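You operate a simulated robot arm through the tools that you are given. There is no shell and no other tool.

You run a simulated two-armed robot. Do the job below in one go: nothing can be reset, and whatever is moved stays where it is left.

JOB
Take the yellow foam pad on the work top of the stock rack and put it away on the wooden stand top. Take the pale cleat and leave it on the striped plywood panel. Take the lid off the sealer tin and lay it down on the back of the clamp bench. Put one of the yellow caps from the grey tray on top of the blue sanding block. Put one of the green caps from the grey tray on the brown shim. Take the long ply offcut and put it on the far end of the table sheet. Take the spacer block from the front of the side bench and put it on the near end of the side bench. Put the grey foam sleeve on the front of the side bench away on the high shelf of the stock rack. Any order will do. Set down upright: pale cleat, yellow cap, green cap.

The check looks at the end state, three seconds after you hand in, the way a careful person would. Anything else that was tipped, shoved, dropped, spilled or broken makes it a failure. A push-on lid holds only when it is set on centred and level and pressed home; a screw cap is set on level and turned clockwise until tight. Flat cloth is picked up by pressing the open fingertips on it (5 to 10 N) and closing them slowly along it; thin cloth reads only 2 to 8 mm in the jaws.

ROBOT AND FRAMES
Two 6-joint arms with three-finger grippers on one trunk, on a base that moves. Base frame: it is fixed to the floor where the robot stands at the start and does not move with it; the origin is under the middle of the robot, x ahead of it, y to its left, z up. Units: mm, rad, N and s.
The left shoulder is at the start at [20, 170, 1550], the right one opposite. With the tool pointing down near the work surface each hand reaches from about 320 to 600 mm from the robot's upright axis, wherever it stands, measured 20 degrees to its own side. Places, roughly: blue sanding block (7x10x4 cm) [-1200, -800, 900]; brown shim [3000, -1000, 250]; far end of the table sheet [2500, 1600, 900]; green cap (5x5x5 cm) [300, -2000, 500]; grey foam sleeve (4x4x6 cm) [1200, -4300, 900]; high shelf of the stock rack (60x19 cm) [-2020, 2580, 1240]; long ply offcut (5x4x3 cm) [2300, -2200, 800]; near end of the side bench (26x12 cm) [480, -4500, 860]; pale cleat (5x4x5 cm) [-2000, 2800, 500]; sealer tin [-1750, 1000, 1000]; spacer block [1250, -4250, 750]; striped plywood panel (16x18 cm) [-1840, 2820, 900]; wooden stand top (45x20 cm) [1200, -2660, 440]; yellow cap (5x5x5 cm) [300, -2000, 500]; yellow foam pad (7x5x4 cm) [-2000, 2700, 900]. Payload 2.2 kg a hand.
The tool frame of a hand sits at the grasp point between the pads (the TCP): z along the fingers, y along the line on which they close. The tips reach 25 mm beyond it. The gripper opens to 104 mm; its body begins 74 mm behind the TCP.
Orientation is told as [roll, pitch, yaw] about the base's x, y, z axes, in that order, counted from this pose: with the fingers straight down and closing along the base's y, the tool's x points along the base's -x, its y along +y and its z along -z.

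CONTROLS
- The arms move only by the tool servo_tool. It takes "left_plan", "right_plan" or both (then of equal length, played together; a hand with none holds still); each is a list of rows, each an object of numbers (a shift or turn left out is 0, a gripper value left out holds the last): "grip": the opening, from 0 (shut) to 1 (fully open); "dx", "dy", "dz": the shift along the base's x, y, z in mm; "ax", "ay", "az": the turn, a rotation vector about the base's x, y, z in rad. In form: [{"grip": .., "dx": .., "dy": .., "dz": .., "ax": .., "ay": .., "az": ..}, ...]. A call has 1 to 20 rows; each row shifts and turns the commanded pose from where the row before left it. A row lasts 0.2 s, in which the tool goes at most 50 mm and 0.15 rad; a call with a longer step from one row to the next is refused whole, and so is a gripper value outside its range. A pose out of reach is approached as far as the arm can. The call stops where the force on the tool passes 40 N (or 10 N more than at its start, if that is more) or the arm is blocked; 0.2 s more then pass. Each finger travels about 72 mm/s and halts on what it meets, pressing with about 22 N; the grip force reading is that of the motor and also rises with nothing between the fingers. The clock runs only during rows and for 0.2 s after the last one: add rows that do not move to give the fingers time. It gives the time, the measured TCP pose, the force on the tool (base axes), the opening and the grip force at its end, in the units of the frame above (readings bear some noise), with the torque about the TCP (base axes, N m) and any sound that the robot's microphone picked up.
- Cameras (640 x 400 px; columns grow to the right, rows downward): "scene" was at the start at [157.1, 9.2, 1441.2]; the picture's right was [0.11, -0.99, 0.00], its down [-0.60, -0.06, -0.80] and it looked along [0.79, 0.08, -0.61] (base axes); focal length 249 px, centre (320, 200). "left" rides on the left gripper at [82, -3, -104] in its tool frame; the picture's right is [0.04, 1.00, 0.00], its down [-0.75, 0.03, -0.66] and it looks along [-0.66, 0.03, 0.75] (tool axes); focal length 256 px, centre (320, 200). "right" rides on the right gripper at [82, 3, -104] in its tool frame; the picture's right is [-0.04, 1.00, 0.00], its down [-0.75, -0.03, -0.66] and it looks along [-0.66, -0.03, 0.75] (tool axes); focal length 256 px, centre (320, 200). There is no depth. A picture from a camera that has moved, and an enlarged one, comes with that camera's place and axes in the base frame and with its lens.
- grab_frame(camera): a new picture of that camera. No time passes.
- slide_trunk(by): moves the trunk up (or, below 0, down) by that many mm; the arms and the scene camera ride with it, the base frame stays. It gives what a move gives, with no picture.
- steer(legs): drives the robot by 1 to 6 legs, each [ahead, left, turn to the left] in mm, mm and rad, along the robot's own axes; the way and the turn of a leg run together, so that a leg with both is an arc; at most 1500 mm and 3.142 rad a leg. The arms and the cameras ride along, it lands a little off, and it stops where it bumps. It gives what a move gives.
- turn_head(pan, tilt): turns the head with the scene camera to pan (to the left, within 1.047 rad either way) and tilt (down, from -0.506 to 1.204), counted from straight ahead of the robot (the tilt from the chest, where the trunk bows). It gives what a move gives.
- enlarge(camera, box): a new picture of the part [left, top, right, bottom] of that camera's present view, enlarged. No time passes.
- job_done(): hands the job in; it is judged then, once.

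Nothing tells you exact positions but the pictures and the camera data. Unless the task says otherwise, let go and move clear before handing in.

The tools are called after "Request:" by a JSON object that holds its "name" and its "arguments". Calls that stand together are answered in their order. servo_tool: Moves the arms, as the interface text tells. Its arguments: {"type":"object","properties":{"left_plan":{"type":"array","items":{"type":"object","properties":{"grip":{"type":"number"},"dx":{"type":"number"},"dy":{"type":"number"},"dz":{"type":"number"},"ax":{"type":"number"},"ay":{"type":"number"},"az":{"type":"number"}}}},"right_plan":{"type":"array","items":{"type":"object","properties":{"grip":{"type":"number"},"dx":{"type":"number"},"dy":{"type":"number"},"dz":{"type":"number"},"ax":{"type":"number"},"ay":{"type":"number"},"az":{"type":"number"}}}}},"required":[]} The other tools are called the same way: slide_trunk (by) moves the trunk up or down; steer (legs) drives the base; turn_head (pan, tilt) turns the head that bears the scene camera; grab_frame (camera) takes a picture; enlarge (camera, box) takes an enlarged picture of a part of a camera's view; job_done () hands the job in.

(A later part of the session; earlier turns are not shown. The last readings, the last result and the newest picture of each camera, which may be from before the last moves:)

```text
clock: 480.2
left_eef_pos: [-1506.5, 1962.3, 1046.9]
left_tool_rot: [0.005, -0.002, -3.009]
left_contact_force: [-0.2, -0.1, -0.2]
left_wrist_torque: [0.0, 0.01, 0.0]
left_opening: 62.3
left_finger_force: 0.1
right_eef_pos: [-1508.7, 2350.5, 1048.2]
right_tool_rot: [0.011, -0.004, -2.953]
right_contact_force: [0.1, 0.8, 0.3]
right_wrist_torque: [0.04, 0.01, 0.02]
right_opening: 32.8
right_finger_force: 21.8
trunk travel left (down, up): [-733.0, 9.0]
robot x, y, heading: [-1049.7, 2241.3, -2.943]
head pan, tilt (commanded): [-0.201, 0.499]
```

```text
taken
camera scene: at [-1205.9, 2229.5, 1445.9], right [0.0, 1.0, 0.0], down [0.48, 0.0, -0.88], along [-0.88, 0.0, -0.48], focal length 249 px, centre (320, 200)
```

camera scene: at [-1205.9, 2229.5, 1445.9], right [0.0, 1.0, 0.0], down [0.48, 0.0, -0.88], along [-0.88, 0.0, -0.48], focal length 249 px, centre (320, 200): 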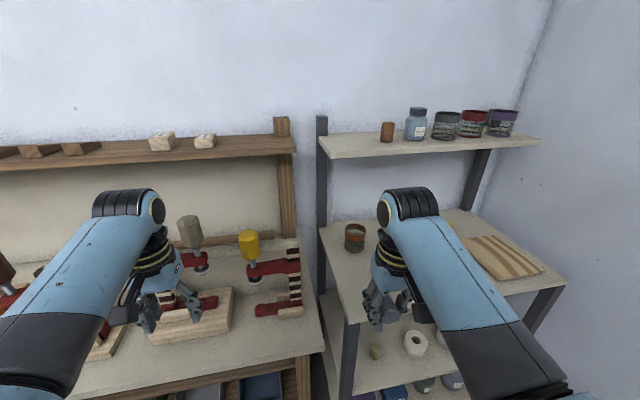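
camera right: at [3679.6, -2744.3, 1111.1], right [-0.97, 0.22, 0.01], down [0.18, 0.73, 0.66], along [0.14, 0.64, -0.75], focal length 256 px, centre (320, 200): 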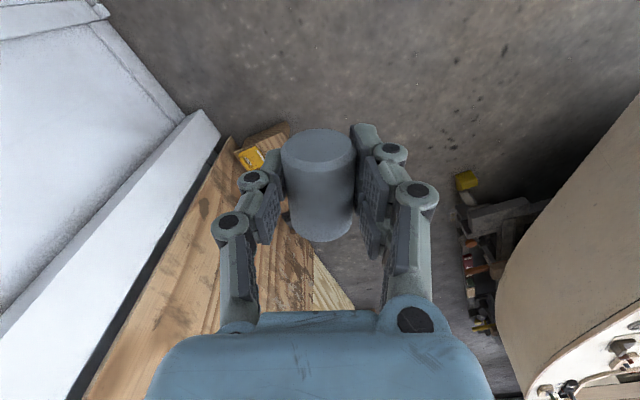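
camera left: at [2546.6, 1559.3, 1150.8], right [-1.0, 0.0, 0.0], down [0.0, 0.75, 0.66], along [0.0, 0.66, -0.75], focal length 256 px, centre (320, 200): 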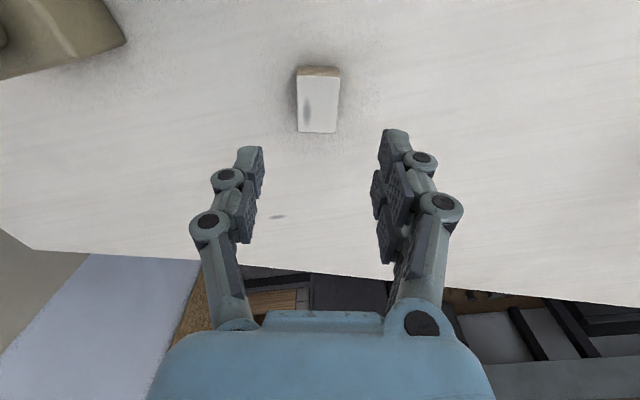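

The left part of the high shelf, left of the brown bottle, is free. I back off, raise the left hand out of the way of the clamps, and swing the right tool forward toward horizontal so the sleeve stands upright.

Request:
{"name": "steer", "arguments": {"legs": [[-250, 0, 0]]}}

Request:
{"name": "servo_tool", "arguments": {"left_plan": [{"ax": -0.0266, "ay": 0.1307, "dz": 35}, {"ax": -0.0266, "ay": 0.1307, "dz": 35}, {"ax": -0.0266, "ay": 0.1307, "dz": 35}, {"ax": -0.0266, "ay": 0.1307, "dz": 35}, {"ax": -0.0266, "ay": 0.1307, "dz": 35}, {"ax": -0.0266, "ay": 0.1307, "dz": 35}, {}, {}, {}, {}, {}], "right_plan": [{"ax": -0.028, "ay": 0.137, "dx": -12, "dy": -2, "dz": 25}, {"ax": -0.028, "ay": 0.137, "dx": -12, "dy": -2, "dz": 25}, {"ax": -0.028, "ay": 0.137, "dx": -12, "dy": -2, "dz": 25}, {"ax": -0.028, "ay": 0.137, "dx": -12, "dy": -2, "dz": 25}, {"ax": -0.028, "ay": 0.137, "dx": -12, "dy": -2, "dz": 25}, {"ax": -0.028, "ay": 0.137, "dx": -12, "dy": -2, "dz": 25}, {"ax": -0.028, "ay": 0.137, "dx": -12, "dy": -2, "dz": 25}, {"ax": -0.028, "ay": 0.137, "dx": -12, "dy": -2, "dz": 25}, {"ax": -0.028, "ay": 0.137, "dx": -12, "dy": -2, "dz": 25}, {"ax": -0.028, "ay": 0.137, "dx": -12, "dy": -2, "dz": 20}, {}]}}

Request:
{"name": "grab_frame", "arguments": {"camera": "scene"}}

Request:
{"name": "grab_frame", "arguments": {"camera": "right"}}

```text
clock: 482.0
left_eef_pos: [-1264.2, 2012.7, 1047.3]
left_tool_rot: [0.003, -0.003, -3.015]
left_contact_force: [-0.7, 0.1, 0.5]
left_wrist_torque: [0.05, 0.01, 0.01]
left_opening: 62.3
left_finger_force: 0.1
right_eef_pos: [-1264.0, 2401.7, 1048.1]
right_tool_rot: [0.013, -0.003, -2.959]
right_contact_force: [0.5, 0.3, -0.4]
right_wrist_torque: [-0.04, 0.0, 0.02]
right_opening: 32.3
right_finger_force: 22.0
trunk travel left (down, up): [-733.0, 9.0]
robot x, y, heading: [-803.3, 2293.8, -2.948]
head pan, tilt (commanded): [-0.201, 0.499]
```

```text
clock: 483.5
left_eef_pos: [-1259.6, 1964.1, 1261.3]
left_tool_rot: [0.277, -0.795, 3.117]
left_contact_force: [0.3, 0.3, -0.6]
left_wrist_torque: [-0.06, 0.0, -0.02]
left_opening: 62.4
left_finger_force: 0.0
right_eef_pos: [-1346.0, 2390.4, 1212.9]
right_tool_rot: [0.029, -0.916, -2.966]
right_contact_force: [0.5, -0.2, 0.1]
right_wrist_torque: [0.03, 0.01, 0.03]
right_opening: 32.6
right_finger_force: 21.9
trunk travel left (down, up): [-733.0, 9.0]
robot x, y, heading: [-804.5, 2292.8, -2.948]
head pan, tilt (commanded): [-0.201, 0.499]
stopped in row 7 (left hand): the arm was blocked; the commanded pose is now the measured one
```

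```text
taken
camera scene: at [-963.1, 2278.7, 1445.9], right [0.01, 1.0, 0.0], down [0.48, 0.0, -0.88], along [-0.88, 0.01, -0.48], focal length 249 px, centre (320, 200)
```

scene: 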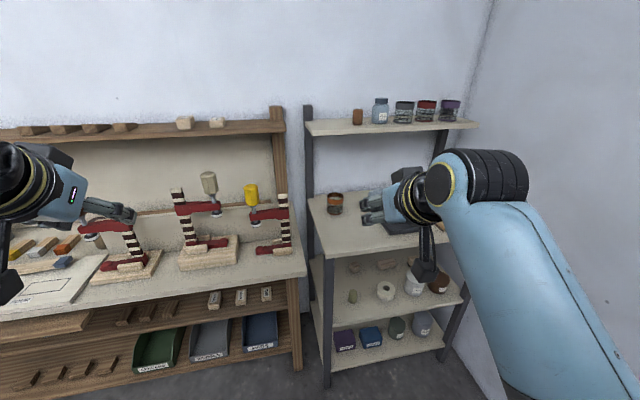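

```text
taken
camera right: at [-1214.8, 2413.9, 1210.9], right [0.17, -0.98, 0.05], down [0.05, 0.06, 1.0], along [-0.98, -0.17, 0.06], focal length 256 px, centre (320, 200)
```

right: 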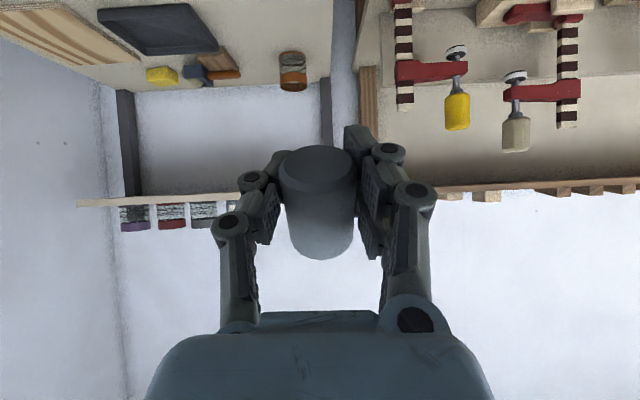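

Request:
{"name": "servo_tool", "arguments": {"right_plan": [{"ax": -0.0265, "ay": 0.131, "dx": -15, "dy": -3, "dz": 20}, {"ax": -0.0265, "ay": 0.131, "dx": -15, "dy": -3, "dz": 20}, {"ax": -0.0265, "ay": 0.131, "dx": -15, "dy": -3, "dz": 20}, {"ax": -0.0265, "ay": 0.131, "dx": -15, "dy": -3, "dz": 20}, {}]}}

Request:
{"name": "grab_frame", "arguments": {"camera": "right"}}

Request:
{"name": "grab_frame", "arguments": {"camera": "scene"}}

```text
clock: 484.7
left_eef_pos: [-1260.9, 1963.3, 1262.5]
left_tool_rot: [0.275, -0.795, 3.118]
left_contact_force: [-0.1, -0.1, 0.4]
left_wrist_torque: [0.03, 0.03, -0.01]
left_opening: 62.6
left_finger_force: 0.1
right_eef_pos: [-1404.8, 2377.6, 1293.0]
right_tool_rot: [0.127, -1.45, -3.059]
right_contact_force: [-0.2, -1.1, 0.2]
right_wrist_torque: [-0.02, 0.01, 0.01]
right_opening: 32.7
right_finger_force: 22.1
trunk travel left (down, up): [-733.0, 9.0]
robot x, y, heading: [-801.2, 2292.1, -2.953]
head pan, tilt (commanded): [-0.201, 0.499]
```

```text
taken
camera right: at [-1293.0, 2397.3, 1223.1], right [0.2, -0.98, 0.05], down [0.54, 0.16, 0.83], along [-0.82, -0.14, 0.56], focal length 256 px, centre (320, 200)
```

right: 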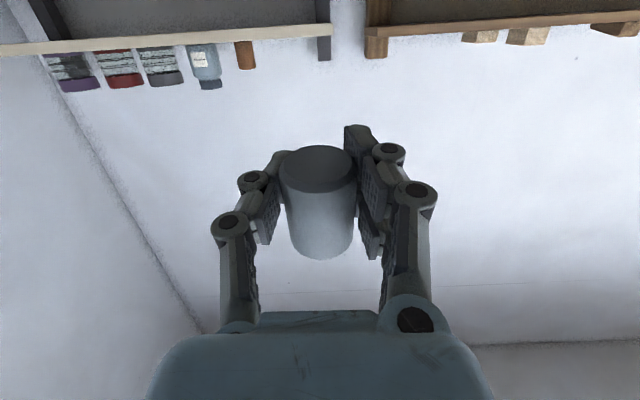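

```text
taken
camera scene: at [-962.8, 2278.8, 1445.9], right [0.01, 1.0, 0.0], down [0.48, 0.0, -0.88], along [-0.88, 0.01, -0.48], focal length 249 px, centre (320, 200)
```

scene: 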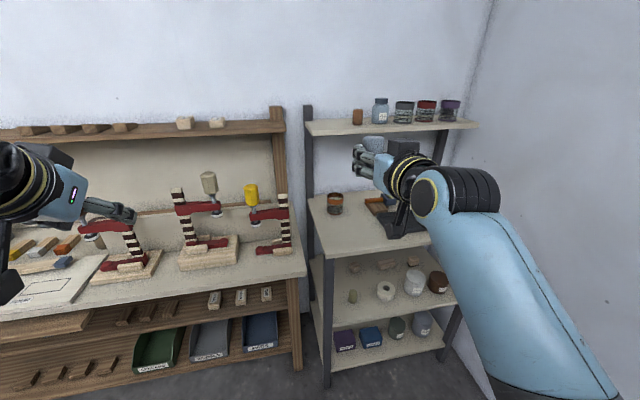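

The sleeve stands upright in the grip but is held near its lower end, with fingers below it. I try rolling the tool half a turn about its axis so that the long part of the sleeve points down.

Request:
{"name": "servo_tool", "arguments": {"right_plan": [{"ax": -0.14, "ay": -0.03, "az": -0.018}, {"ax": -0.14, "ay": -0.03, "az": -0.018}, {"ax": -0.14, "ay": -0.03, "az": -0.018}, {"ax": -0.14, "ay": -0.03, "az": -0.018}, {"ax": -0.14, "ay": -0.03, "az": -0.018}, {"ax": -0.14, "ay": -0.03, "az": -0.018}, {"ax": -0.14, "ay": -0.03, "az": -0.018}, {"ax": -0.14, "ay": -0.03, "az": -0.018}, {"ax": -0.14, "ay": -0.03, "az": -0.018}, {"ax": -0.14, "ay": -0.03, "az": -0.018}, {"ax": -0.14, "ay": -0.03, "az": -0.018}, {}]}}

Request:
{"name": "grab_frame", "arguments": {"camera": "right"}}

Request:
{"name": "grab_frame", "arguments": {"camera": "scene"}}

```text
clock: 487.3
left_eef_pos: [-1261.7, 1962.9, 1261.1]
left_tool_rot: [0.276, -0.798, 3.116]
left_contact_force: [0.9, 0.1, 1.5]
left_wrist_torque: [-0.02, -0.06, -0.02]
left_opening: 62.4
left_finger_force: 0.0
right_eef_pos: [-1404.7, 2377.9, 1293.2]
right_tool_rot: [1.443, 0.032, 1.77]
right_contact_force: [0.4, 0.4, 0.2]
right_wrist_torque: [0.03, 0.01, 0.0]
right_opening: 32.6
right_finger_force: 21.8
trunk travel left (down, up): [-733.0, 9.0]
robot x, y, heading: [-802.9, 2292.1, -2.947]
head pan, tilt (commanded): [-0.201, 0.499]
```

```text
taken
camera right: at [-1288.8, 2320.1, 1311.6], right [-0.14, 0.05, 0.99], down [0.49, 0.87, 0.03], along [-0.86, 0.49, -0.14], focal length 256 px, centre (320, 200)
```

right: 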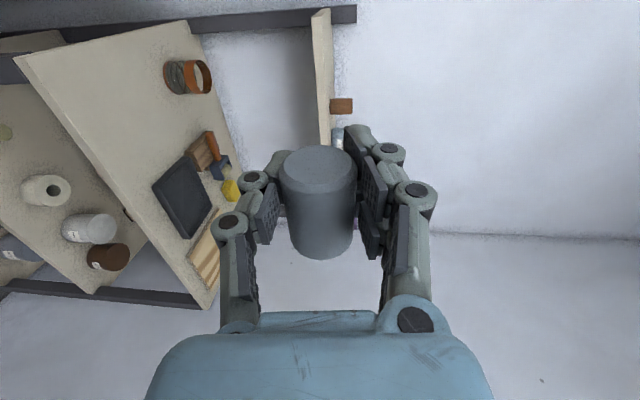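

```text
taken
camera scene: at [-963.1, 2278.7, 1445.9], right [0.01, 1.0, 0.0], down [0.48, 0.0, -0.88], along [-0.88, 0.01, -0.48], focal length 249 px, centre (320, 200)
```

scene: 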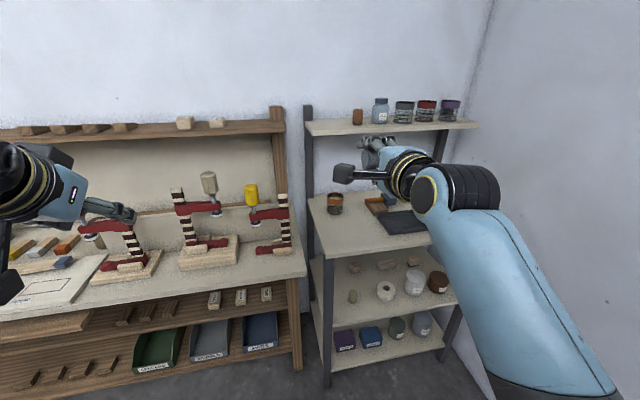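

Rolling this way works. I continue to the full half turn.

Request:
{"name": "servo_tool", "arguments": {"right_plan": [{"ax": -0.14, "ay": -0.03, "az": -0.018}, {"ax": -0.14, "ay": -0.03, "az": -0.018}, {"ax": -0.14, "ay": -0.03, "az": -0.018}, {"ax": -0.14, "ay": -0.03, "az": -0.018}, {"ax": -0.14, "ay": -0.03, "az": -0.018}, {"ax": -0.14, "ay": -0.03, "az": -0.018}, {"ax": -0.14, "ay": -0.03, "az": -0.018}, {"ax": -0.14, "ay": -0.03, "az": -0.018}, {"ax": -0.14, "ay": -0.03, "az": -0.018}, {"ax": -0.14, "ay": -0.03, "az": -0.018}, {"ax": -0.13, "ay": -0.028, "az": -0.017}, {}]}}

Request:
{"name": "grab_frame", "arguments": {"camera": "right"}}

Request:
{"name": "grab_frame", "arguments": {"camera": "scene"}}

```text
clock: 489.9
left_eef_pos: [-1262.0, 1964.6, 1262.6]
left_tool_rot: [0.276, -0.797, 3.116]
left_contact_force: [-0.6, 0.4, 0.5]
left_wrist_torque: [0.01, -0.02, 0.0]
left_opening: 62.7
left_finger_force: 0.1
right_eef_pos: [-1401.4, 2372.8, 1293.4]
right_tool_rot: [-0.257, 1.437, -0.041]
right_contact_force: [-0.5, 0.0, -0.2]
right_wrist_torque: [-0.06, -0.03, -0.02]
right_opening: 32.3
right_finger_force: 21.9
right hand out of reach, approached as far as the arm can: row 11
trunk travel left (down, up): [-733.0, 9.0]
robot x, y, heading: [-802.6, 2287.8, -2.945]
head pan, tilt (commanded): [-0.201, 0.499]
```

```text
taken
camera right: at [-1312.4, 2399.1, 1386.2], right [-0.2, 0.98, -0.07], down [0.74, 0.11, -0.66], along [-0.64, -0.19, -0.75], focal length 256 px, centre (320, 200)
```

right: 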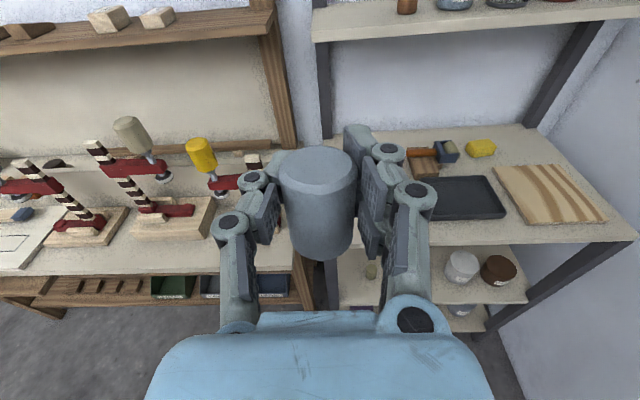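

```text
taken
camera scene: at [-963.2, 2279.0, 1445.9], right [0.01, 1.0, 0.0], down [0.48, 0.0, -0.88], along [-0.88, 0.01, -0.48], focal length 249 px, centre (320, 200)
```

scene: 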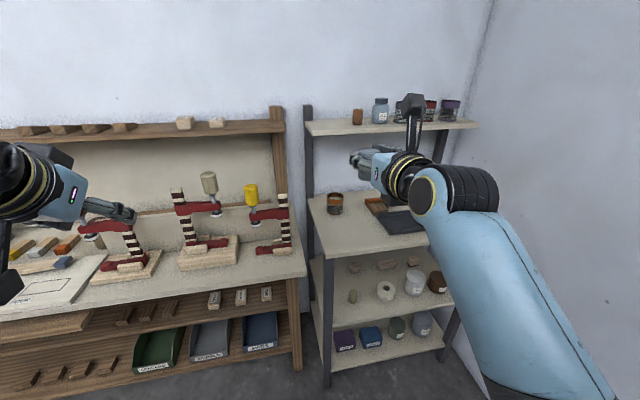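

The camera now rides on top and shows the shelf and the yellow pad clearly. I level the tool, extend it forward to test the reach, then drive in.

Request:
{"name": "servo_tool", "arguments": {"right_plan": [{"ax": 0.0205, "ay": 0.07}, {"ax": 0.0205, "ay": 0.07}, {"dx": -27, "dy": -5}, {"dx": -27, "dy": -5}, {"dx": -27, "dy": -5}, {"dx": -27, "dy": -6}, {}]}}

Request:
{"name": "grab_frame", "arguments": {"camera": "right"}}

```text
clock: 491.5
left_eef_pos: [-1261.1, 1963.9, 1262.7]
left_tool_rot: [0.276, -0.797, 3.117]
left_contact_force: [1.0, -0.1, -0.6]
left_wrist_torque: [-0.01, 0.02, 0.01]
left_opening: 62.5
left_finger_force: 0.1
right_eef_pos: [-1505.8, 2351.8, 1292.2]
right_tool_rot: [1.59, 1.532, 1.816]
right_contact_force: [1.0, -0.1, -0.5]
right_wrist_torque: [-0.01, 0.01, -0.01]
right_opening: 31.8
right_finger_force: 22.3
trunk travel left (down, up): [-733.0, 9.0]
robot x, y, heading: [-803.1, 2292.4, -2.951]
head pan, tilt (commanded): [-0.201, 0.499]
```

```text
taken
camera right: at [-1405.1, 2375.9, 1373.2], right [-0.22, 0.97, 0.0], down [0.64, 0.14, -0.75], along [-0.74, -0.17, -0.66], focal length 256 px, centre (320, 200)
```

right: 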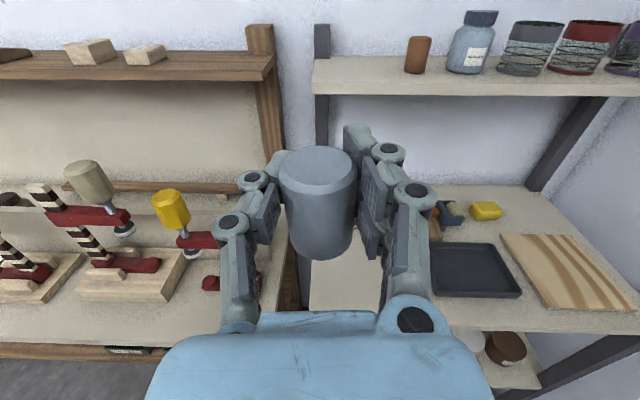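

The tool is level and the reach is fine. I raise it so the sleeve clears the shelf, then drive in most of the way and look.

Request:
{"name": "servo_tool", "arguments": {"right_plan": [{"dz": 15}, {"dz": 15}, {"dz": 10}, {}]}}

Request:
{"name": "steer", "arguments": {"legs": [[290, -50, 0]]}}

Request:
{"name": "grab_frame", "arguments": {"camera": "right"}}

Request:
{"name": "grab_frame", "arguments": {"camera": "scene"}}

```text
clock: 492.5
left_eef_pos: [-1261.6, 1964.3, 1263.0]
left_tool_rot: [0.276, -0.796, 3.114]
left_contact_force: [0.3, 0.1, -0.1]
left_wrist_torque: [0.02, 0.01, 0.02]
left_opening: 62.5
left_finger_force: 0.1
right_eef_pos: [-1502.0, 2348.4, 1332.9]
right_tool_rot: [1.546, 1.532, 1.772]
right_contact_force: [0.0, 1.0, 0.3]
right_wrist_torque: [0.03, -0.02, 0.02]
right_opening: 31.9
right_finger_force: 21.5
right hand out of reach, approached as far as the arm can: row 2, 3
trunk travel left (down, up): [-733.0, 9.0]
robot x, y, heading: [-807.6, 2294.8, -2.95]
head pan, tilt (commanded): [-0.201, 0.499]
```

```text
clock: 494.6
left_eef_pos: [-1555.8, 1955.1, 1262.1]
left_tool_rot: [0.276, -0.795, 3.119]
left_contact_force: [-0.2, 0.6, -0.5]
left_wrist_torque: [0.0, 0.02, -0.01]
left_opening: 62.5
left_finger_force: 0.1
right_eef_pos: [-1798.1, 2339.4, 1333.2]
right_tool_rot: [1.538, 1.532, 1.763]
right_contact_force: [0.1, -0.1, -0.2]
right_wrist_torque: [-0.02, 0.03, 0.01]
right_opening: 31.5
right_finger_force: 22.0
trunk travel left (down, up): [-733.0, 9.0]
robot x, y, heading: [-1097.7, 2284.8, -2.941]
head pan, tilt (commanded): [-0.201, 0.499]
```

```text
taken
camera right: at [-1696.7, 2362.8, 1413.7], right [-0.22, 0.97, 0.0], down [0.64, 0.15, -0.75], along [-0.73, -0.17, -0.66], focal length 256 px, centre (320, 200)
```

right: 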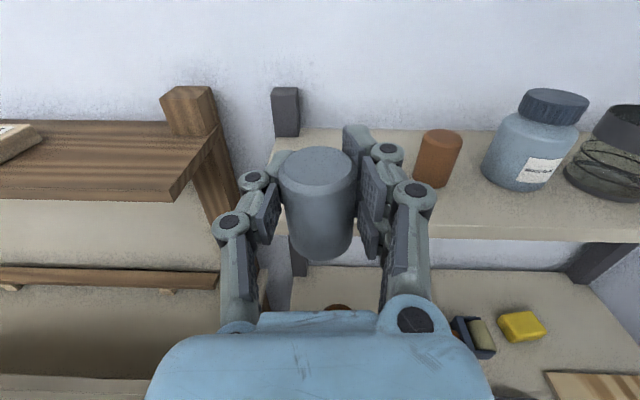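

```text
taken
camera scene: at [-1259.4, 2270.5, 1445.8], right [0.0, 1.0, 0.0], down [0.48, 0.0, -0.88], along [-0.88, 0.0, -0.48], focal length 249 px, centre (320, 200)
```

scene: 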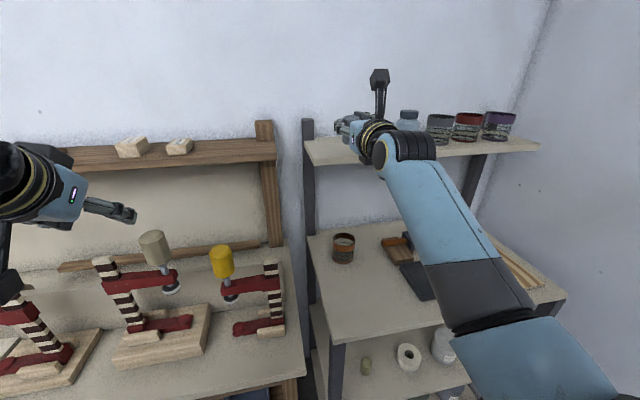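

The shelf matches z≈1240, with a free gap between its left end and the brown bottle. I move in the last 115 mm so the sleeve is over that gap.

Request:
{"name": "steer", "arguments": {"legs": [[115, -23, 0]]}}

Request:
{"name": "grab_frame", "arguments": {"camera": "right"}}

Request:
{"name": "enlarge", "arguments": {"camera": "scene", "box": [280, 50, 460, 200]}}

```text
clock: 495.8
left_eef_pos: [-1674.4, 1954.2, 1261.6]
left_tool_rot: [0.277, -0.796, 3.122]
left_contact_force: [0.1, -0.6, 1.0]
left_wrist_torque: [0.01, 0.0, 0.03]
left_opening: 62.3
left_finger_force: 0.1
right_eef_pos: [-1914.5, 2337.2, 1333.7]
right_tool_rot: [1.543, 1.533, 1.769]
right_contact_force: [-0.5, 0.2, -1.1]
right_wrist_torque: [0.01, 0.02, 0.0]
right_opening: 30.7
right_finger_force: 22.1
trunk travel left (down, up): [-733.0, 9.0]
robot x, y, heading: [-1216.5, 2279.0, -2.946]
head pan, tilt (commanded): [-0.201, 0.499]
```

```text
taken
camera right: at [-1814.5, 2361.1, 1413.8], right [-0.23, 0.97, 0.0], down [0.64, 0.15, -0.75], along [-0.73, -0.17, -0.66], focal length 256 px, centre (320, 200)
```

right: 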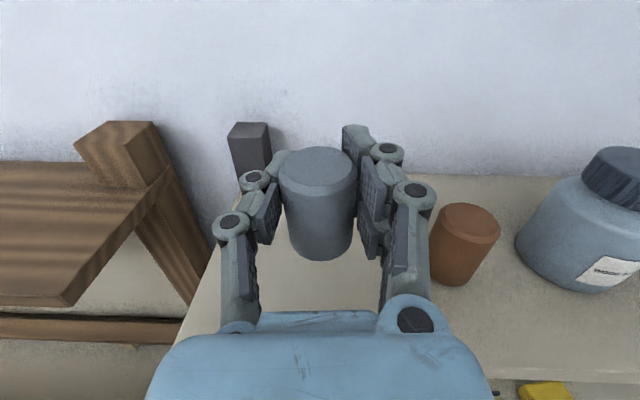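

```text
2.67 times, centred on (370, 125) of scene
camera zoom: at [-1377.0, 2269.5, 1445.8], right [0.0, 1.0, 0.0], down [0.48, 0.0, -0.88], along [-0.88, 0.0, -0.48], focal length 664 px, centre (187, 400)
```

zoom: 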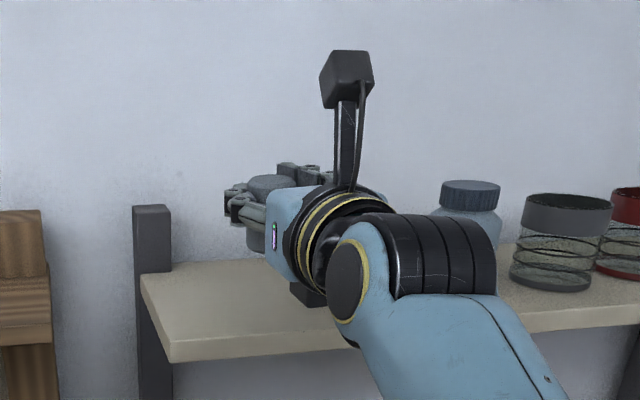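

Request:
{"name": "servo_tool", "arguments": {"right_plan": [{"dz": -12}, {"dz": -12}, {"dz": -10}, {}]}}

Request:
{"name": "grab_frame", "arguments": {"camera": "right"}}

Request:
{"name": "enlarge", "arguments": {"camera": "scene", "box": [280, 50, 460, 200]}}

```text
clock: 496.8
left_eef_pos: [-1673.0, 1952.8, 1263.2]
left_tool_rot: [0.277, -0.794, 3.122]
left_contact_force: [0.5, 0.2, 0.5]
left_wrist_torque: [-0.02, -0.02, -0.02]
left_opening: 62.3
left_finger_force: 0.1
right_eef_pos: [-1914.9, 2337.5, 1299.6]
right_tool_rot: [1.553, 1.532, 1.78]
right_contact_force: [0.0, 0.2, 0.2]
right_wrist_torque: [0.0, 0.0, 0.04]
right_opening: 32.3
right_finger_force: 22.1
trunk travel left (down, up): [-733.0, 9.0]
robot x, y, heading: [-1217.7, 2285.0, -2.941]
head pan, tilt (commanded): [-0.201, 0.499]
```

```text
taken
camera right: at [-1814.4, 2360.8, 1380.2], right [-0.23, 0.97, 0.0], down [0.64, 0.15, -0.75], along [-0.73, -0.17, -0.66], focal length 256 px, centre (320, 200)
```

right: 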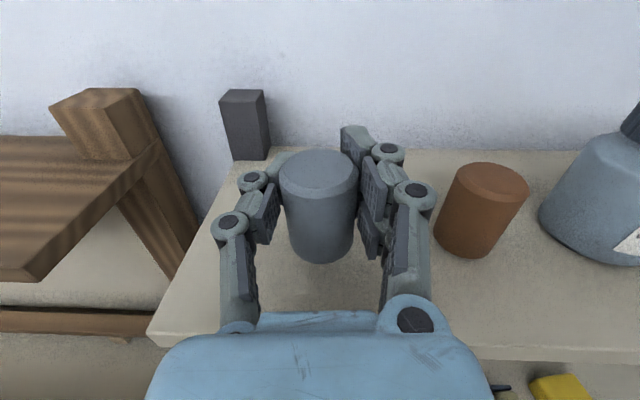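

```text
2.67 times, centred on (370, 125) of scene
camera zoom: at [-1376.6, 2269.5, 1445.9], right [0.0, 1.0, 0.0], down [0.48, 0.0, -0.88], along [-0.88, 0.0, -0.48], focal length 664 px, centre (187, 400)
```

zoom: 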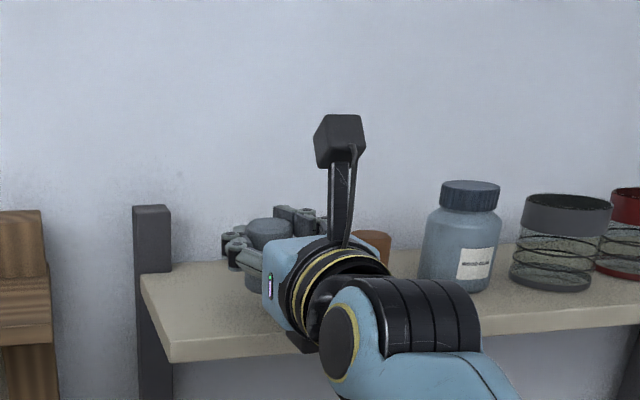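

Request:
{"name": "servo_tool", "arguments": {"right_plan": [{"dz": -4}, {"dz": -4}, {}]}}

Request:
{"name": "servo_tool", "arguments": {"right_plan": [{"dz": -3}, {}]}}

Request:
{"name": "servo_tool", "arguments": {"right_plan": [{"dz": -3}, {}]}}

Request:
{"name": "grab_frame", "arguments": {"camera": "right"}}

```text
clock: 497.6
left_eef_pos: [-1674.2, 1953.8, 1262.7]
left_tool_rot: [0.278, -0.796, 3.121]
left_contact_force: [-0.1, -0.4, 0.3]
left_wrist_torque: [-0.02, 0.02, -0.01]
left_opening: 62.5
left_finger_force: 0.0
right_eef_pos: [-1917.1, 2337.3, 1289.8]
right_tool_rot: [1.544, 1.533, 1.776]
right_contact_force: [0.1, 0.4, -0.5]
right_wrist_torque: [0.0, -0.03, -0.01]
right_opening: 22.5
right_finger_force: 21.9
trunk travel left (down, up): [-733.0, 9.0]
robot x, y, heading: [-1217.0, 2284.0, -2.943]
head pan, tilt (commanded): [-0.201, 0.499]
```

```text
clock: 498.2
left_eef_pos: [-1673.2, 1953.9, 1263.0]
left_tool_rot: [0.277, -0.795, 3.122]
left_contact_force: [0.0, -1.0, -0.5]
left_wrist_torque: [-0.02, -0.01, 0.02]
left_opening: 62.5
left_finger_force: 0.0
right_eef_pos: [-1915.5, 2338.2, 1286.9]
right_tool_rot: [1.548, 1.532, 1.776]
right_contact_force: [0.1, -0.4, -0.2]
right_wrist_torque: [-0.02, -0.02, 0.01]
right_opening: 22.9
right_finger_force: 21.8
trunk travel left (down, up): [-733.0, 9.0]
robot x, y, heading: [-1214.1, 2283.5, -2.94]
head pan, tilt (commanded): [-0.201, 0.499]
```

```text
clock: 498.8
left_eef_pos: [-1673.6, 1953.8, 1262.8]
left_tool_rot: [0.279, -0.795, 3.122]
left_contact_force: [0.6, -0.3, 0.0]
left_wrist_torque: [-0.01, 0.02, 0.01]
left_opening: 62.5
left_finger_force: 0.0
right_eef_pos: [-1916.2, 2337.5, 1284.9]
right_tool_rot: [1.543, 1.532, 1.77]
right_contact_force: [-0.5, -0.5, -0.3]
right_wrist_torque: [0.02, 0.03, 0.01]
right_opening: 22.9
right_finger_force: 22.1
trunk travel left (down, up): [-733.0, 9.0]
robot x, y, heading: [-1213.9, 2281.0, -2.943]
head pan, tilt (commanded): [-0.201, 0.499]
```

```text
taken
camera right: at [-1814.7, 2361.4, 1365.6], right [-0.23, 0.97, 0.0], down [0.64, 0.15, -0.75], along [-0.73, -0.17, -0.66], focal length 256 px, centre (320, 200)
```

right: 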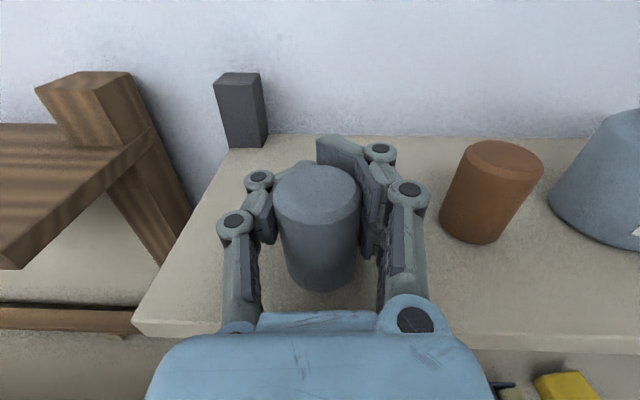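

The foam has crept back toward the palm but is still held. I lower promptly to the shelf in small steps.

Request:
{"name": "servo_tool", "arguments": {"right_plan": [{"dz": -4, "dx": -4, "dy": -1}, {"dz": -3, "dx": -4, "dy": -1}]}}

Request:
{"name": "servo_tool", "arguments": {"right_plan": [{"dz": -3}]}}

Request:
{"name": "grab_frame", "arguments": {"camera": "right"}}

Request:
{"name": "enlarge", "arguments": {"camera": "scene", "box": [310, 90, 420, 180]}}

```text
clock: 499.4
left_eef_pos: [-1672.5, 1953.5, 1261.9]
left_tool_rot: [0.278, -0.796, 3.121]
left_contact_force: [0.8, 0.0, 0.2]
left_wrist_torque: [-0.03, 0.01, -0.02]
left_opening: 62.6
left_finger_force: 0.0
right_eef_pos: [-1923.1, 2336.1, 1278.7]
right_tool_rot: [1.615, 1.531, 1.845]
right_contact_force: [0.5, -0.3, 4.1]
right_wrist_torque: [-0.04, -0.1, -0.04]
right_opening: 22.9
right_finger_force: 21.9
trunk travel left (down, up): [-733.0, 9.0]
robot x, y, heading: [-1219.2, 2282.2, -2.943]
head pan, tilt (commanded): [-0.201, 0.499]
```

```text
clock: 499.8
left_eef_pos: [-1672.4, 1954.7, 1263.0]
left_tool_rot: [0.278, -0.797, 3.12]
left_contact_force: [-0.3, 1.0, -0.9]
left_wrist_torque: [0.0, -0.02, -0.01]
left_opening: 62.3
left_finger_force: 0.1
right_eef_pos: [-1923.5, 2335.3, 1278.3]
right_tool_rot: [1.732, 1.53, 1.96]
right_contact_force: [-3.7, 0.7, 13.3]
right_wrist_torque: [-0.08, -0.23, 0.02]
right_opening: 22.9
right_finger_force: 21.9
trunk travel left (down, up): [-733.0, 9.0]
robot x, y, heading: [-1216.8, 2282.4, -2.941]
head pan, tilt (commanded): [-0.201, 0.499]
```

```text
taken
camera right: at [-1821.8, 2359.4, 1358.9], right [-0.23, 0.97, 0.0], down [0.63, 0.15, -0.76], along [-0.74, -0.17, -0.65], focal length 256 px, centre (320, 200)
```

right: 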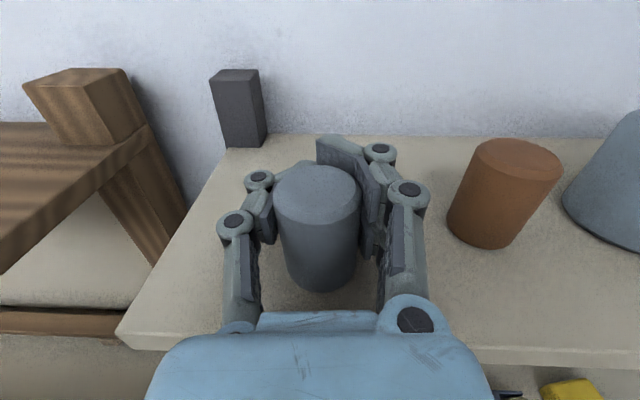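

```text
4.44 times, centred on (365, 135) of scene
camera zoom: at [-1376.0, 2269.5, 1446.1], right [0.0, 1.0, 0.0], down [0.48, 0.0, -0.88], along [-0.88, 0.0, -0.48], focal length 1106 px, centre (120, 489)
```

zoom: 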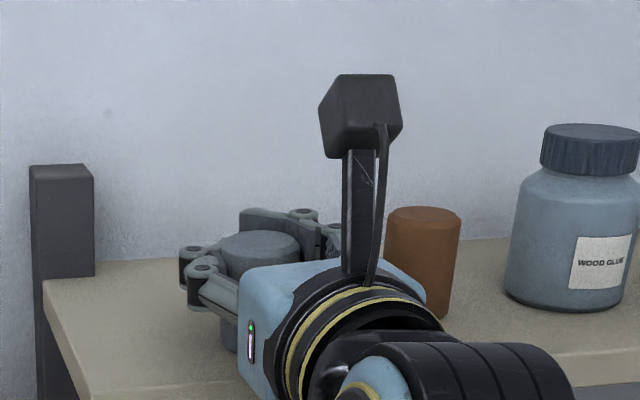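

The sleeve has touched the shelf (13 N). I open the fingers gently.

Request:
{"name": "servo_tool", "arguments": {"right_plan": [{"dz": 1, "grip": 0.25}, {"grip": 0.35}, {"grip": 0.45}, {"grip": 0.5}, {}]}}

Request:
{"name": "grab_frame", "arguments": {"camera": "right"}}

Request:
{"name": "enlarge", "arguments": {"camera": "scene", "box": [310, 90, 420, 180]}}

```text
clock: 501.0
left_eef_pos: [-1672.9, 1953.2, 1262.0]
left_tool_rot: [0.279, -0.795, 3.121]
left_contact_force: [0.0, 0.4, -0.7]
left_wrist_torque: [0.0, 0.02, 0.02]
left_opening: 62.5
left_finger_force: 0.1
right_eef_pos: [-1923.6, 2334.7, 1275.9]
right_tool_rot: [1.553, 1.532, 1.784]
right_contact_force: [0.7, 0.8, -0.2]
right_wrist_torque: [-0.03, -0.03, 0.0]
right_opening: 52.2
right_finger_force: 0.0
trunk travel left (down, up): [-733.0, 9.0]
robot x, y, heading: [-1218.4, 2281.6, -2.942]
head pan, tilt (commanded): [-0.201, 0.499]
```

```text
taken
camera right: at [-1822.5, 2359.0, 1357.0], right [-0.23, 0.97, 0.0], down [0.64, 0.15, -0.75], along [-0.73, -0.17, -0.66], focal length 256 px, centre (320, 200)
```

right: 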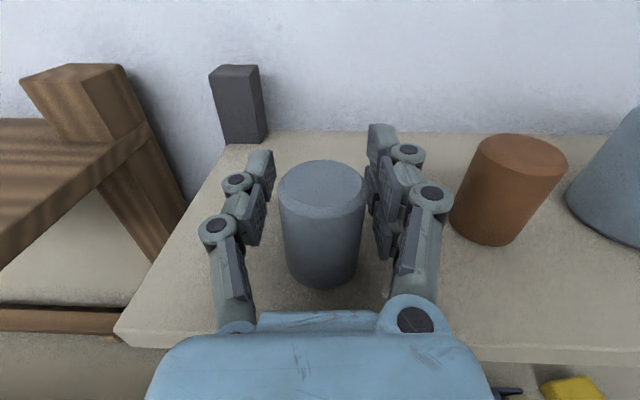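

```text
4.44 times, centred on (365, 135) of scene
camera zoom: at [-1376.8, 2269.5, 1445.9], right [0.0, 1.0, 0.0], down [0.48, 0.0, -0.88], along [-0.88, 0.0, -0.48], focal length 1106 px, centre (120, 489)
```

zoom: 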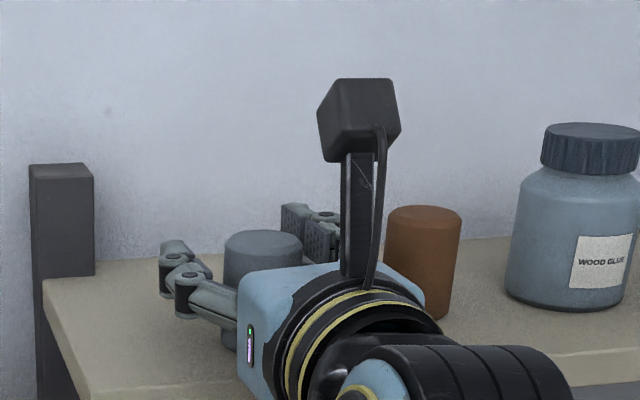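

The sleeve stands upright on the high shelf, 24 mm in from the edge. I open a touch more and back straight out.

Request:
{"name": "servo_tool", "arguments": {"right_plan": [{"grip": 0.56}, {}]}}

Request:
{"name": "steer", "arguments": {"legs": [[-130, 0, 0], [-150, 0, 0]]}}

Request:
{"name": "grab_frame", "arguments": {"camera": "right"}}

Request:
{"name": "grab_frame", "arguments": {"camera": "scene"}}

```text
clock: 501.6
left_eef_pos: [-1673.8, 1953.4, 1262.3]
left_tool_rot: [0.277, -0.798, 3.121]
left_contact_force: [-0.3, -0.1, -0.2]
left_wrist_torque: [-0.01, 0.02, 0.02]
left_opening: 62.5
left_finger_force: 0.0
right_eef_pos: [-1923.9, 2334.1, 1275.7]
right_tool_rot: [1.552, 1.532, 1.784]
right_contact_force: [0.1, 0.5, -0.1]
right_wrist_torque: [-0.01, -0.02, -0.01]
right_opening: 58.2
right_finger_force: 0.1
trunk travel left (down, up): [-733.0, 9.0]
robot x, y, heading: [-1216.4, 2281.4, -2.949]
head pan, tilt (commanded): [-0.201, 0.499]
```

```text
clock: 503.9
left_eef_pos: [-1396.8, 2007.6, 1262.0]
left_tool_rot: [0.277, -0.794, 3.12]
left_contact_force: [0.3, -0.4, -0.4]
left_wrist_torque: [-0.01, -0.01, 0.03]
left_opening: 62.5
left_finger_force: 0.1
right_eef_pos: [-1648.1, 2390.8, 1275.3]
right_tool_rot: [1.547, 1.532, 1.778]
right_contact_force: [0.0, 0.6, 0.3]
right_wrist_torque: [-0.01, 0.0, 0.0]
right_opening: 58.1
right_finger_force: 0.1
trunk travel left (down, up): [-733.0, 9.0]
robot x, y, heading: [-942.9, 2339.3, -2.941]
head pan, tilt (commanded): [-0.201, 0.499]
```

```text
taken
camera right: at [-1547.1, 2413.9, 1356.8], right [-0.23, 0.97, 0.0], down [0.64, 0.15, -0.75], along [-0.73, -0.17, -0.66], focal length 256 px, centre (320, 200)
```

right: 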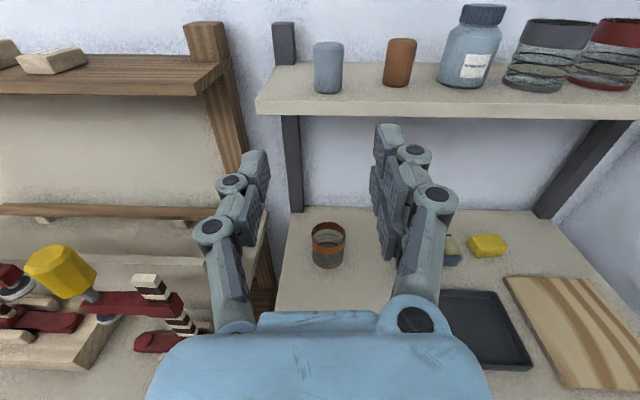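

```text
taken
camera scene: at [-1101.3, 2324.9, 1445.8], right [0.0, 1.0, 0.0], down [0.48, 0.0, -0.88], along [-0.88, 0.0, -0.48], focal length 249 px, centre (320, 200)
```

scene: 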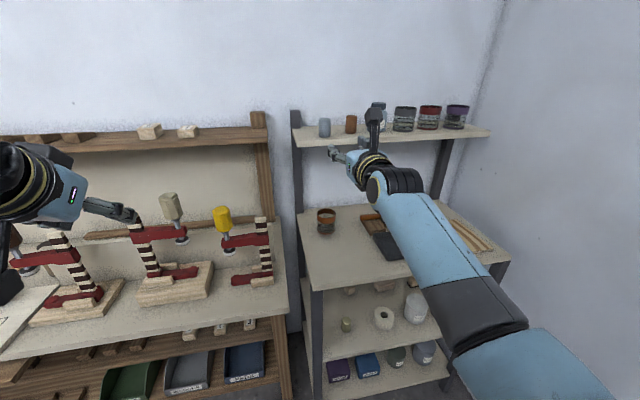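

The sleeve is put away. Next is the pale cleat on the rack's lower shelf. I back up so the hands clear the rack, lower the trunk, and look into the shelves.

Request:
{"name": "steer", "arguments": {"legs": [[-330, 0, 0]]}}

Request:
{"name": "slide_trunk", "arguments": {"by": -400}}

Request:
{"name": "turn_head", "arguments": {"pan": -0.3, "tilt": 0.4}}

Request:
{"name": "grab_frame", "arguments": {"camera": "scene"}}

Request:
{"name": "enlarge", "arguments": {"camera": "scene", "box": [300, 120, 460, 300]}}

```text
clock: 506.1
left_eef_pos: [-1062.5, 2074.9, 1261.8]
left_tool_rot: [0.278, -0.795, 3.126]
left_contact_force: [0.6, 1.4, -0.7]
left_wrist_torque: [-0.02, 0.01, 0.01]
left_opening: 62.4
left_finger_force: 0.0
right_eef_pos: [-1314.4, 2454.6, 1275.3]
right_tool_rot: [1.566, 1.53, 1.802]
right_contact_force: [-0.2, 0.7, 0.7]
right_wrist_torque: [0.03, 0.02, 0.0]
right_opening: 58.2
right_finger_force: 0.1
trunk travel left (down, up): [-733.0, 9.0]
robot x, y, heading: [-608.1, 2408.7, -2.938]
head pan, tilt (commanded): [-0.201, 0.499]
```

```text
clock: 509.9
left_eef_pos: [-1056.7, 2068.0, 856.6]
left_tool_rot: [0.303, -0.78, 3.108]
left_contact_force: [0.3, -0.3, 0.5]
left_wrist_torque: [0.03, 0.02, 0.0]
left_opening: 62.5
left_finger_force: 0.1
right_eef_pos: [-1314.2, 2454.4, 877.4]
right_tool_rot: [1.568, 1.53, 1.801]
right_contact_force: [0.5, 0.7, -0.1]
right_wrist_torque: [-0.04, 0.0, 0.0]
right_opening: 58.5
right_finger_force: 0.0
trunk travel left (down, up): [-333.0, 409.0]
robot x, y, heading: [-611.2, 2404.9, -2.935]
head pan, tilt (commanded): [-0.201, 0.499]
```

```text
clock: 510.6
left_eef_pos: [-1057.9, 2068.5, 857.4]
left_tool_rot: [0.307, -0.781, 3.108]
left_contact_force: [-0.2, 0.1, -0.1]
left_wrist_torque: [0.0, -0.01, 0.03]
left_opening: 62.4
left_finger_force: 0.0
right_eef_pos: [-1314.3, 2454.9, 875.9]
right_tool_rot: [1.555, 1.53, 1.789]
right_contact_force: [-0.9, 0.5, 0.4]
right_wrist_torque: [-0.06, -0.03, 0.01]
right_opening: 57.8
right_finger_force: 0.0
trunk travel left (down, up): [-333.0, 409.0]
robot x, y, heading: [-609.2, 2404.0, -2.933]
head pan, tilt (commanded): [-0.3, 0.4]
```

```text
taken
camera scene: at [-776.3, 2399.9, 1049.1], right [0.1, 1.0, 0.0], down [0.39, -0.04, -0.92], along [-0.92, 0.09, -0.39], focal length 249 px, centre (320, 200)
```

scene: 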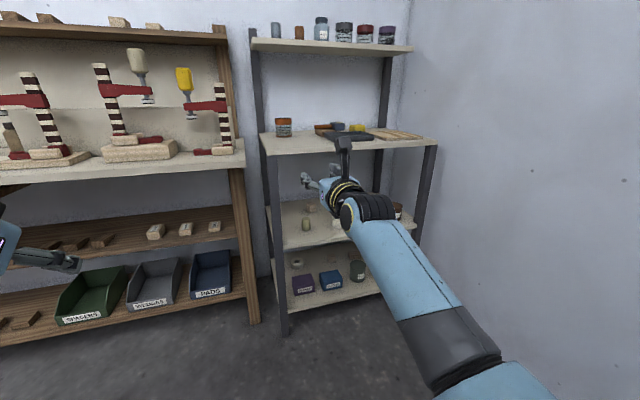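

```text
2.22 times, centred on (380, 210) of scene
camera zoom: at [-776.3, 2399.9, 1049.1], right [0.1, 1.0, 0.0], down [0.39, -0.04, -0.92], along [-0.92, 0.09, -0.39], focal length 553 px, centre (187, 178)
```

zoom: 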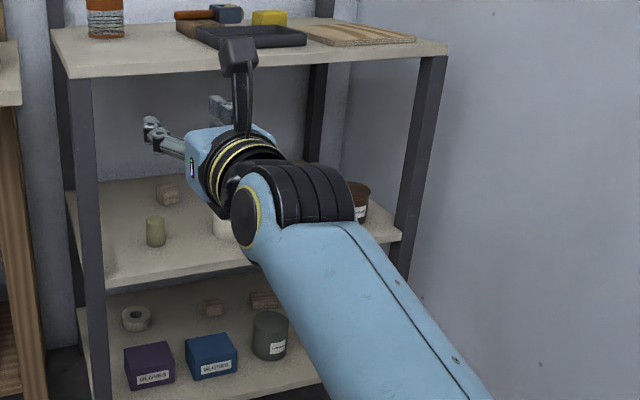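

Request:
{"name": "grab_frame", "arguments": {"camera": "right"}}

Request:
{"name": "slide_trunk", "arguments": {"by": -230}}

Request:
{"name": "grab_frame", "arguments": {"camera": "right"}}

Request:
{"name": "grab_frame", "arguments": {"camera": "scene"}}

```text
taken
camera right: at [-1213.8, 2479.2, 957.1], right [-0.23, 0.97, 0.0], down [0.64, 0.15, -0.75], along [-0.73, -0.18, -0.66], focal length 256 px, centre (320, 200)
```

right: 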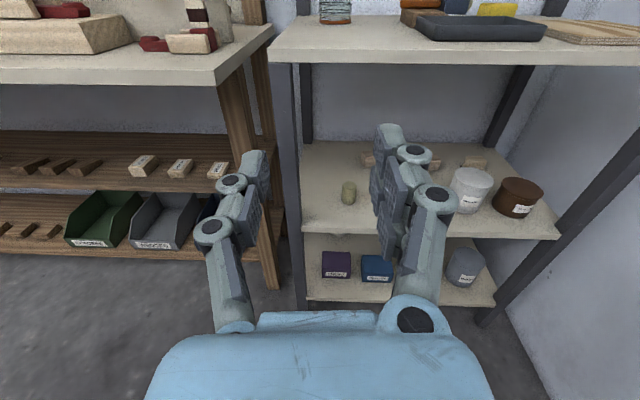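

```text
clock: 513.0
left_eef_pos: [-1051.3, 2050.6, 625.0]
left_tool_rot: [0.408, -0.752, 3.029]
left_contact_force: [0.9, 0.5, -0.1]
left_wrist_torque: [0.04, 0.0, -0.01]
left_opening: 62.1
left_finger_force: 0.0
right_eef_pos: [-1314.4, 2455.1, 646.3]
right_tool_rot: [1.58, 1.533, 1.816]
right_contact_force: [-0.4, 0.6, -0.6]
right_wrist_torque: [-0.02, -0.01, -0.02]
right_opening: 58.2
right_finger_force: 0.0
trunk travel left (down, up): [-103.0, 639.0]
robot x, y, heading: [-605.6, 2406.5, -2.937]
head pan, tilt (commanded): [-0.3, 0.4]
```

```text
taken
camera right: at [-1213.6, 2479.3, 727.7], right [-0.23, 0.97, 0.0], down [0.64, 0.15, -0.75], along [-0.73, -0.18, -0.66], focal length 256 px, centre (320, 200)
```

right: 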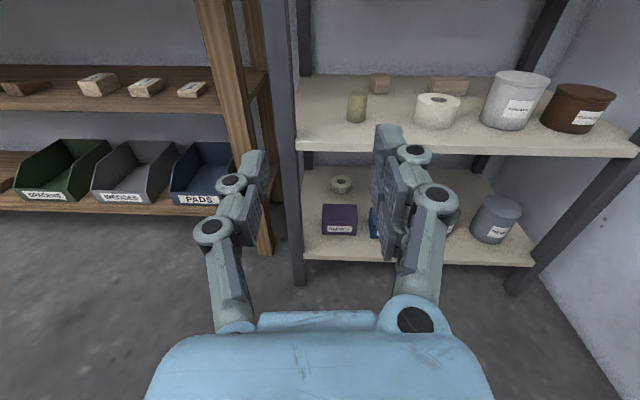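

```text
taken
camera scene: at [-792.1, 2396.7, 811.8], right [0.1, 1.0, 0.0], down [0.39, -0.04, -0.92], along [-0.92, 0.09, -0.39], focal length 249 px, centre (320, 200)
```

scene: 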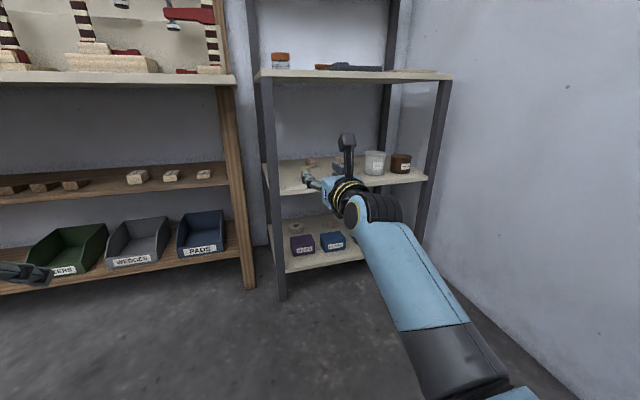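

Request:
{"name": "enlarge", "arguments": {"camera": "right", "box": [300, 50, 640, 170]}}

Request:
{"name": "enlarge", "arguments": {"camera": "scene", "box": [250, 120, 440, 220]}}

```text
1.88 times, centred on (470, 110) of right
camera zoom: at [-1213.6, 2479.3, 727.7], right [-0.23, 0.97, 0.0], down [0.64, 0.15, -0.75], along [-0.73, -0.18, -0.66], focal length 482 px, centre (38, 369)
```

zoom: 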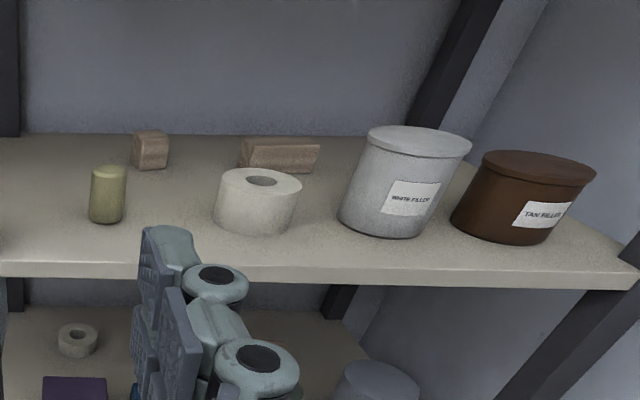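

```text
3.37 times, centred on (345, 170) of scene
camera zoom: at [-792.1, 2396.7, 811.8], right [0.1, 1.0, 0.0], down [0.39, -0.04, -0.92], along [-0.92, 0.09, -0.39], focal length 838 px, centre (236, 301)
```

zoom: 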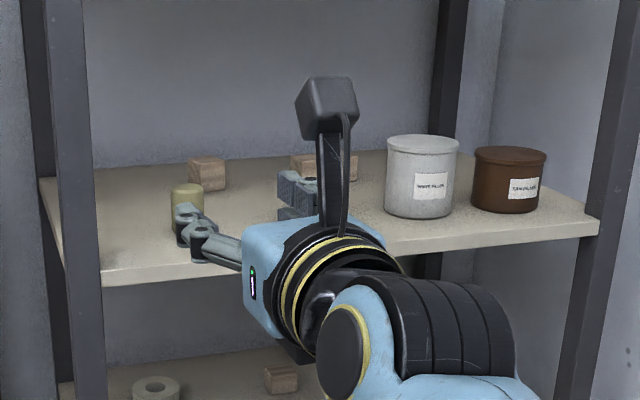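

The small pale piece behind the white can (about [-1967,2785]) must be the cleat. I raise the trunk again to see it over the cans and zoom in.

Request:
{"name": "slide_trunk", "arguments": {"by": 200}}

Request:
{"name": "enlarge", "arguments": {"camera": "right", "box": [340, 130, 580, 250]}}

Request:
{"name": "enlarge", "arguments": {"camera": "right", "box": [430, 140, 520, 200]}}

```text
clock: 515.2
left_eef_pos: [-1063.9, 2064.6, 836.6]
left_tool_rot: [0.321, -0.797, 3.097]
left_contact_force: [0.4, 0.4, 0.0]
left_wrist_torque: [0.04, -0.01, 0.01]
left_opening: 62.5
left_finger_force: 0.2
right_eef_pos: [-1315.6, 2453.9, 845.1]
right_tool_rot: [1.53, 1.53, 1.767]
right_contact_force: [0.0, -0.1, 0.1]
right_wrist_torque: [0.0, 0.02, -0.02]
right_opening: 58.1
right_finger_force: 0.1
trunk travel left (down, up): [-303.0, 439.0]
robot x, y, heading: [-606.5, 2408.1, -2.937]
head pan, tilt (commanded): [-0.3, 0.4]
```

```text
2.67 times, centred on (460, 190) of right
camera zoom: at [-1213.9, 2479.2, 926.4], right [-0.23, 0.97, 0.0], down [0.64, 0.15, -0.75], along [-0.73, -0.18, -0.66], focal length 683 px, centre (-53, 227)
```

zoom: 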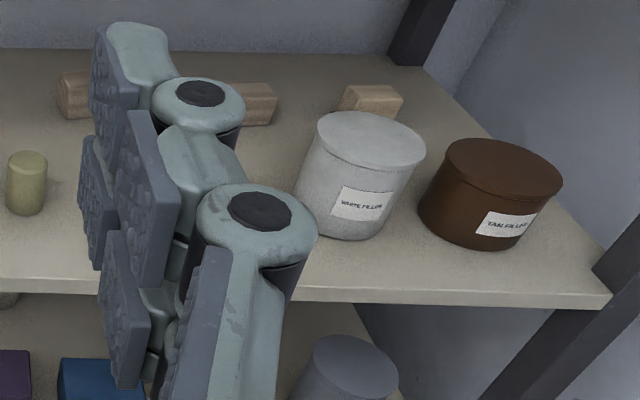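

```text
6.67 times, centred on (475, 170) of right
camera zoom: at [-1213.9, 2479.2, 926.4], right [-0.23, 0.97, 0.0], down [0.64, 0.15, -0.75], along [-0.73, -0.18, -0.66], focal length 1707 px, centre (-713, 400)
```

zoom: 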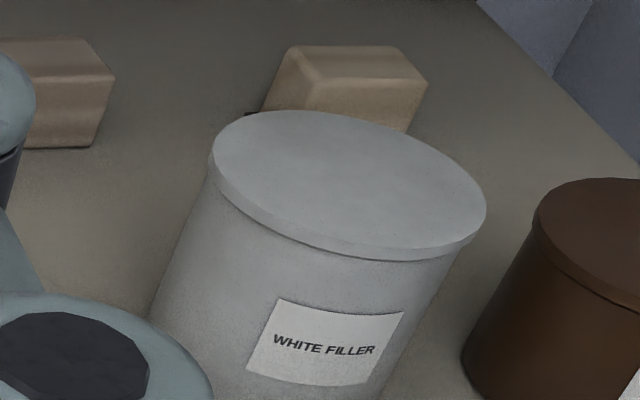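

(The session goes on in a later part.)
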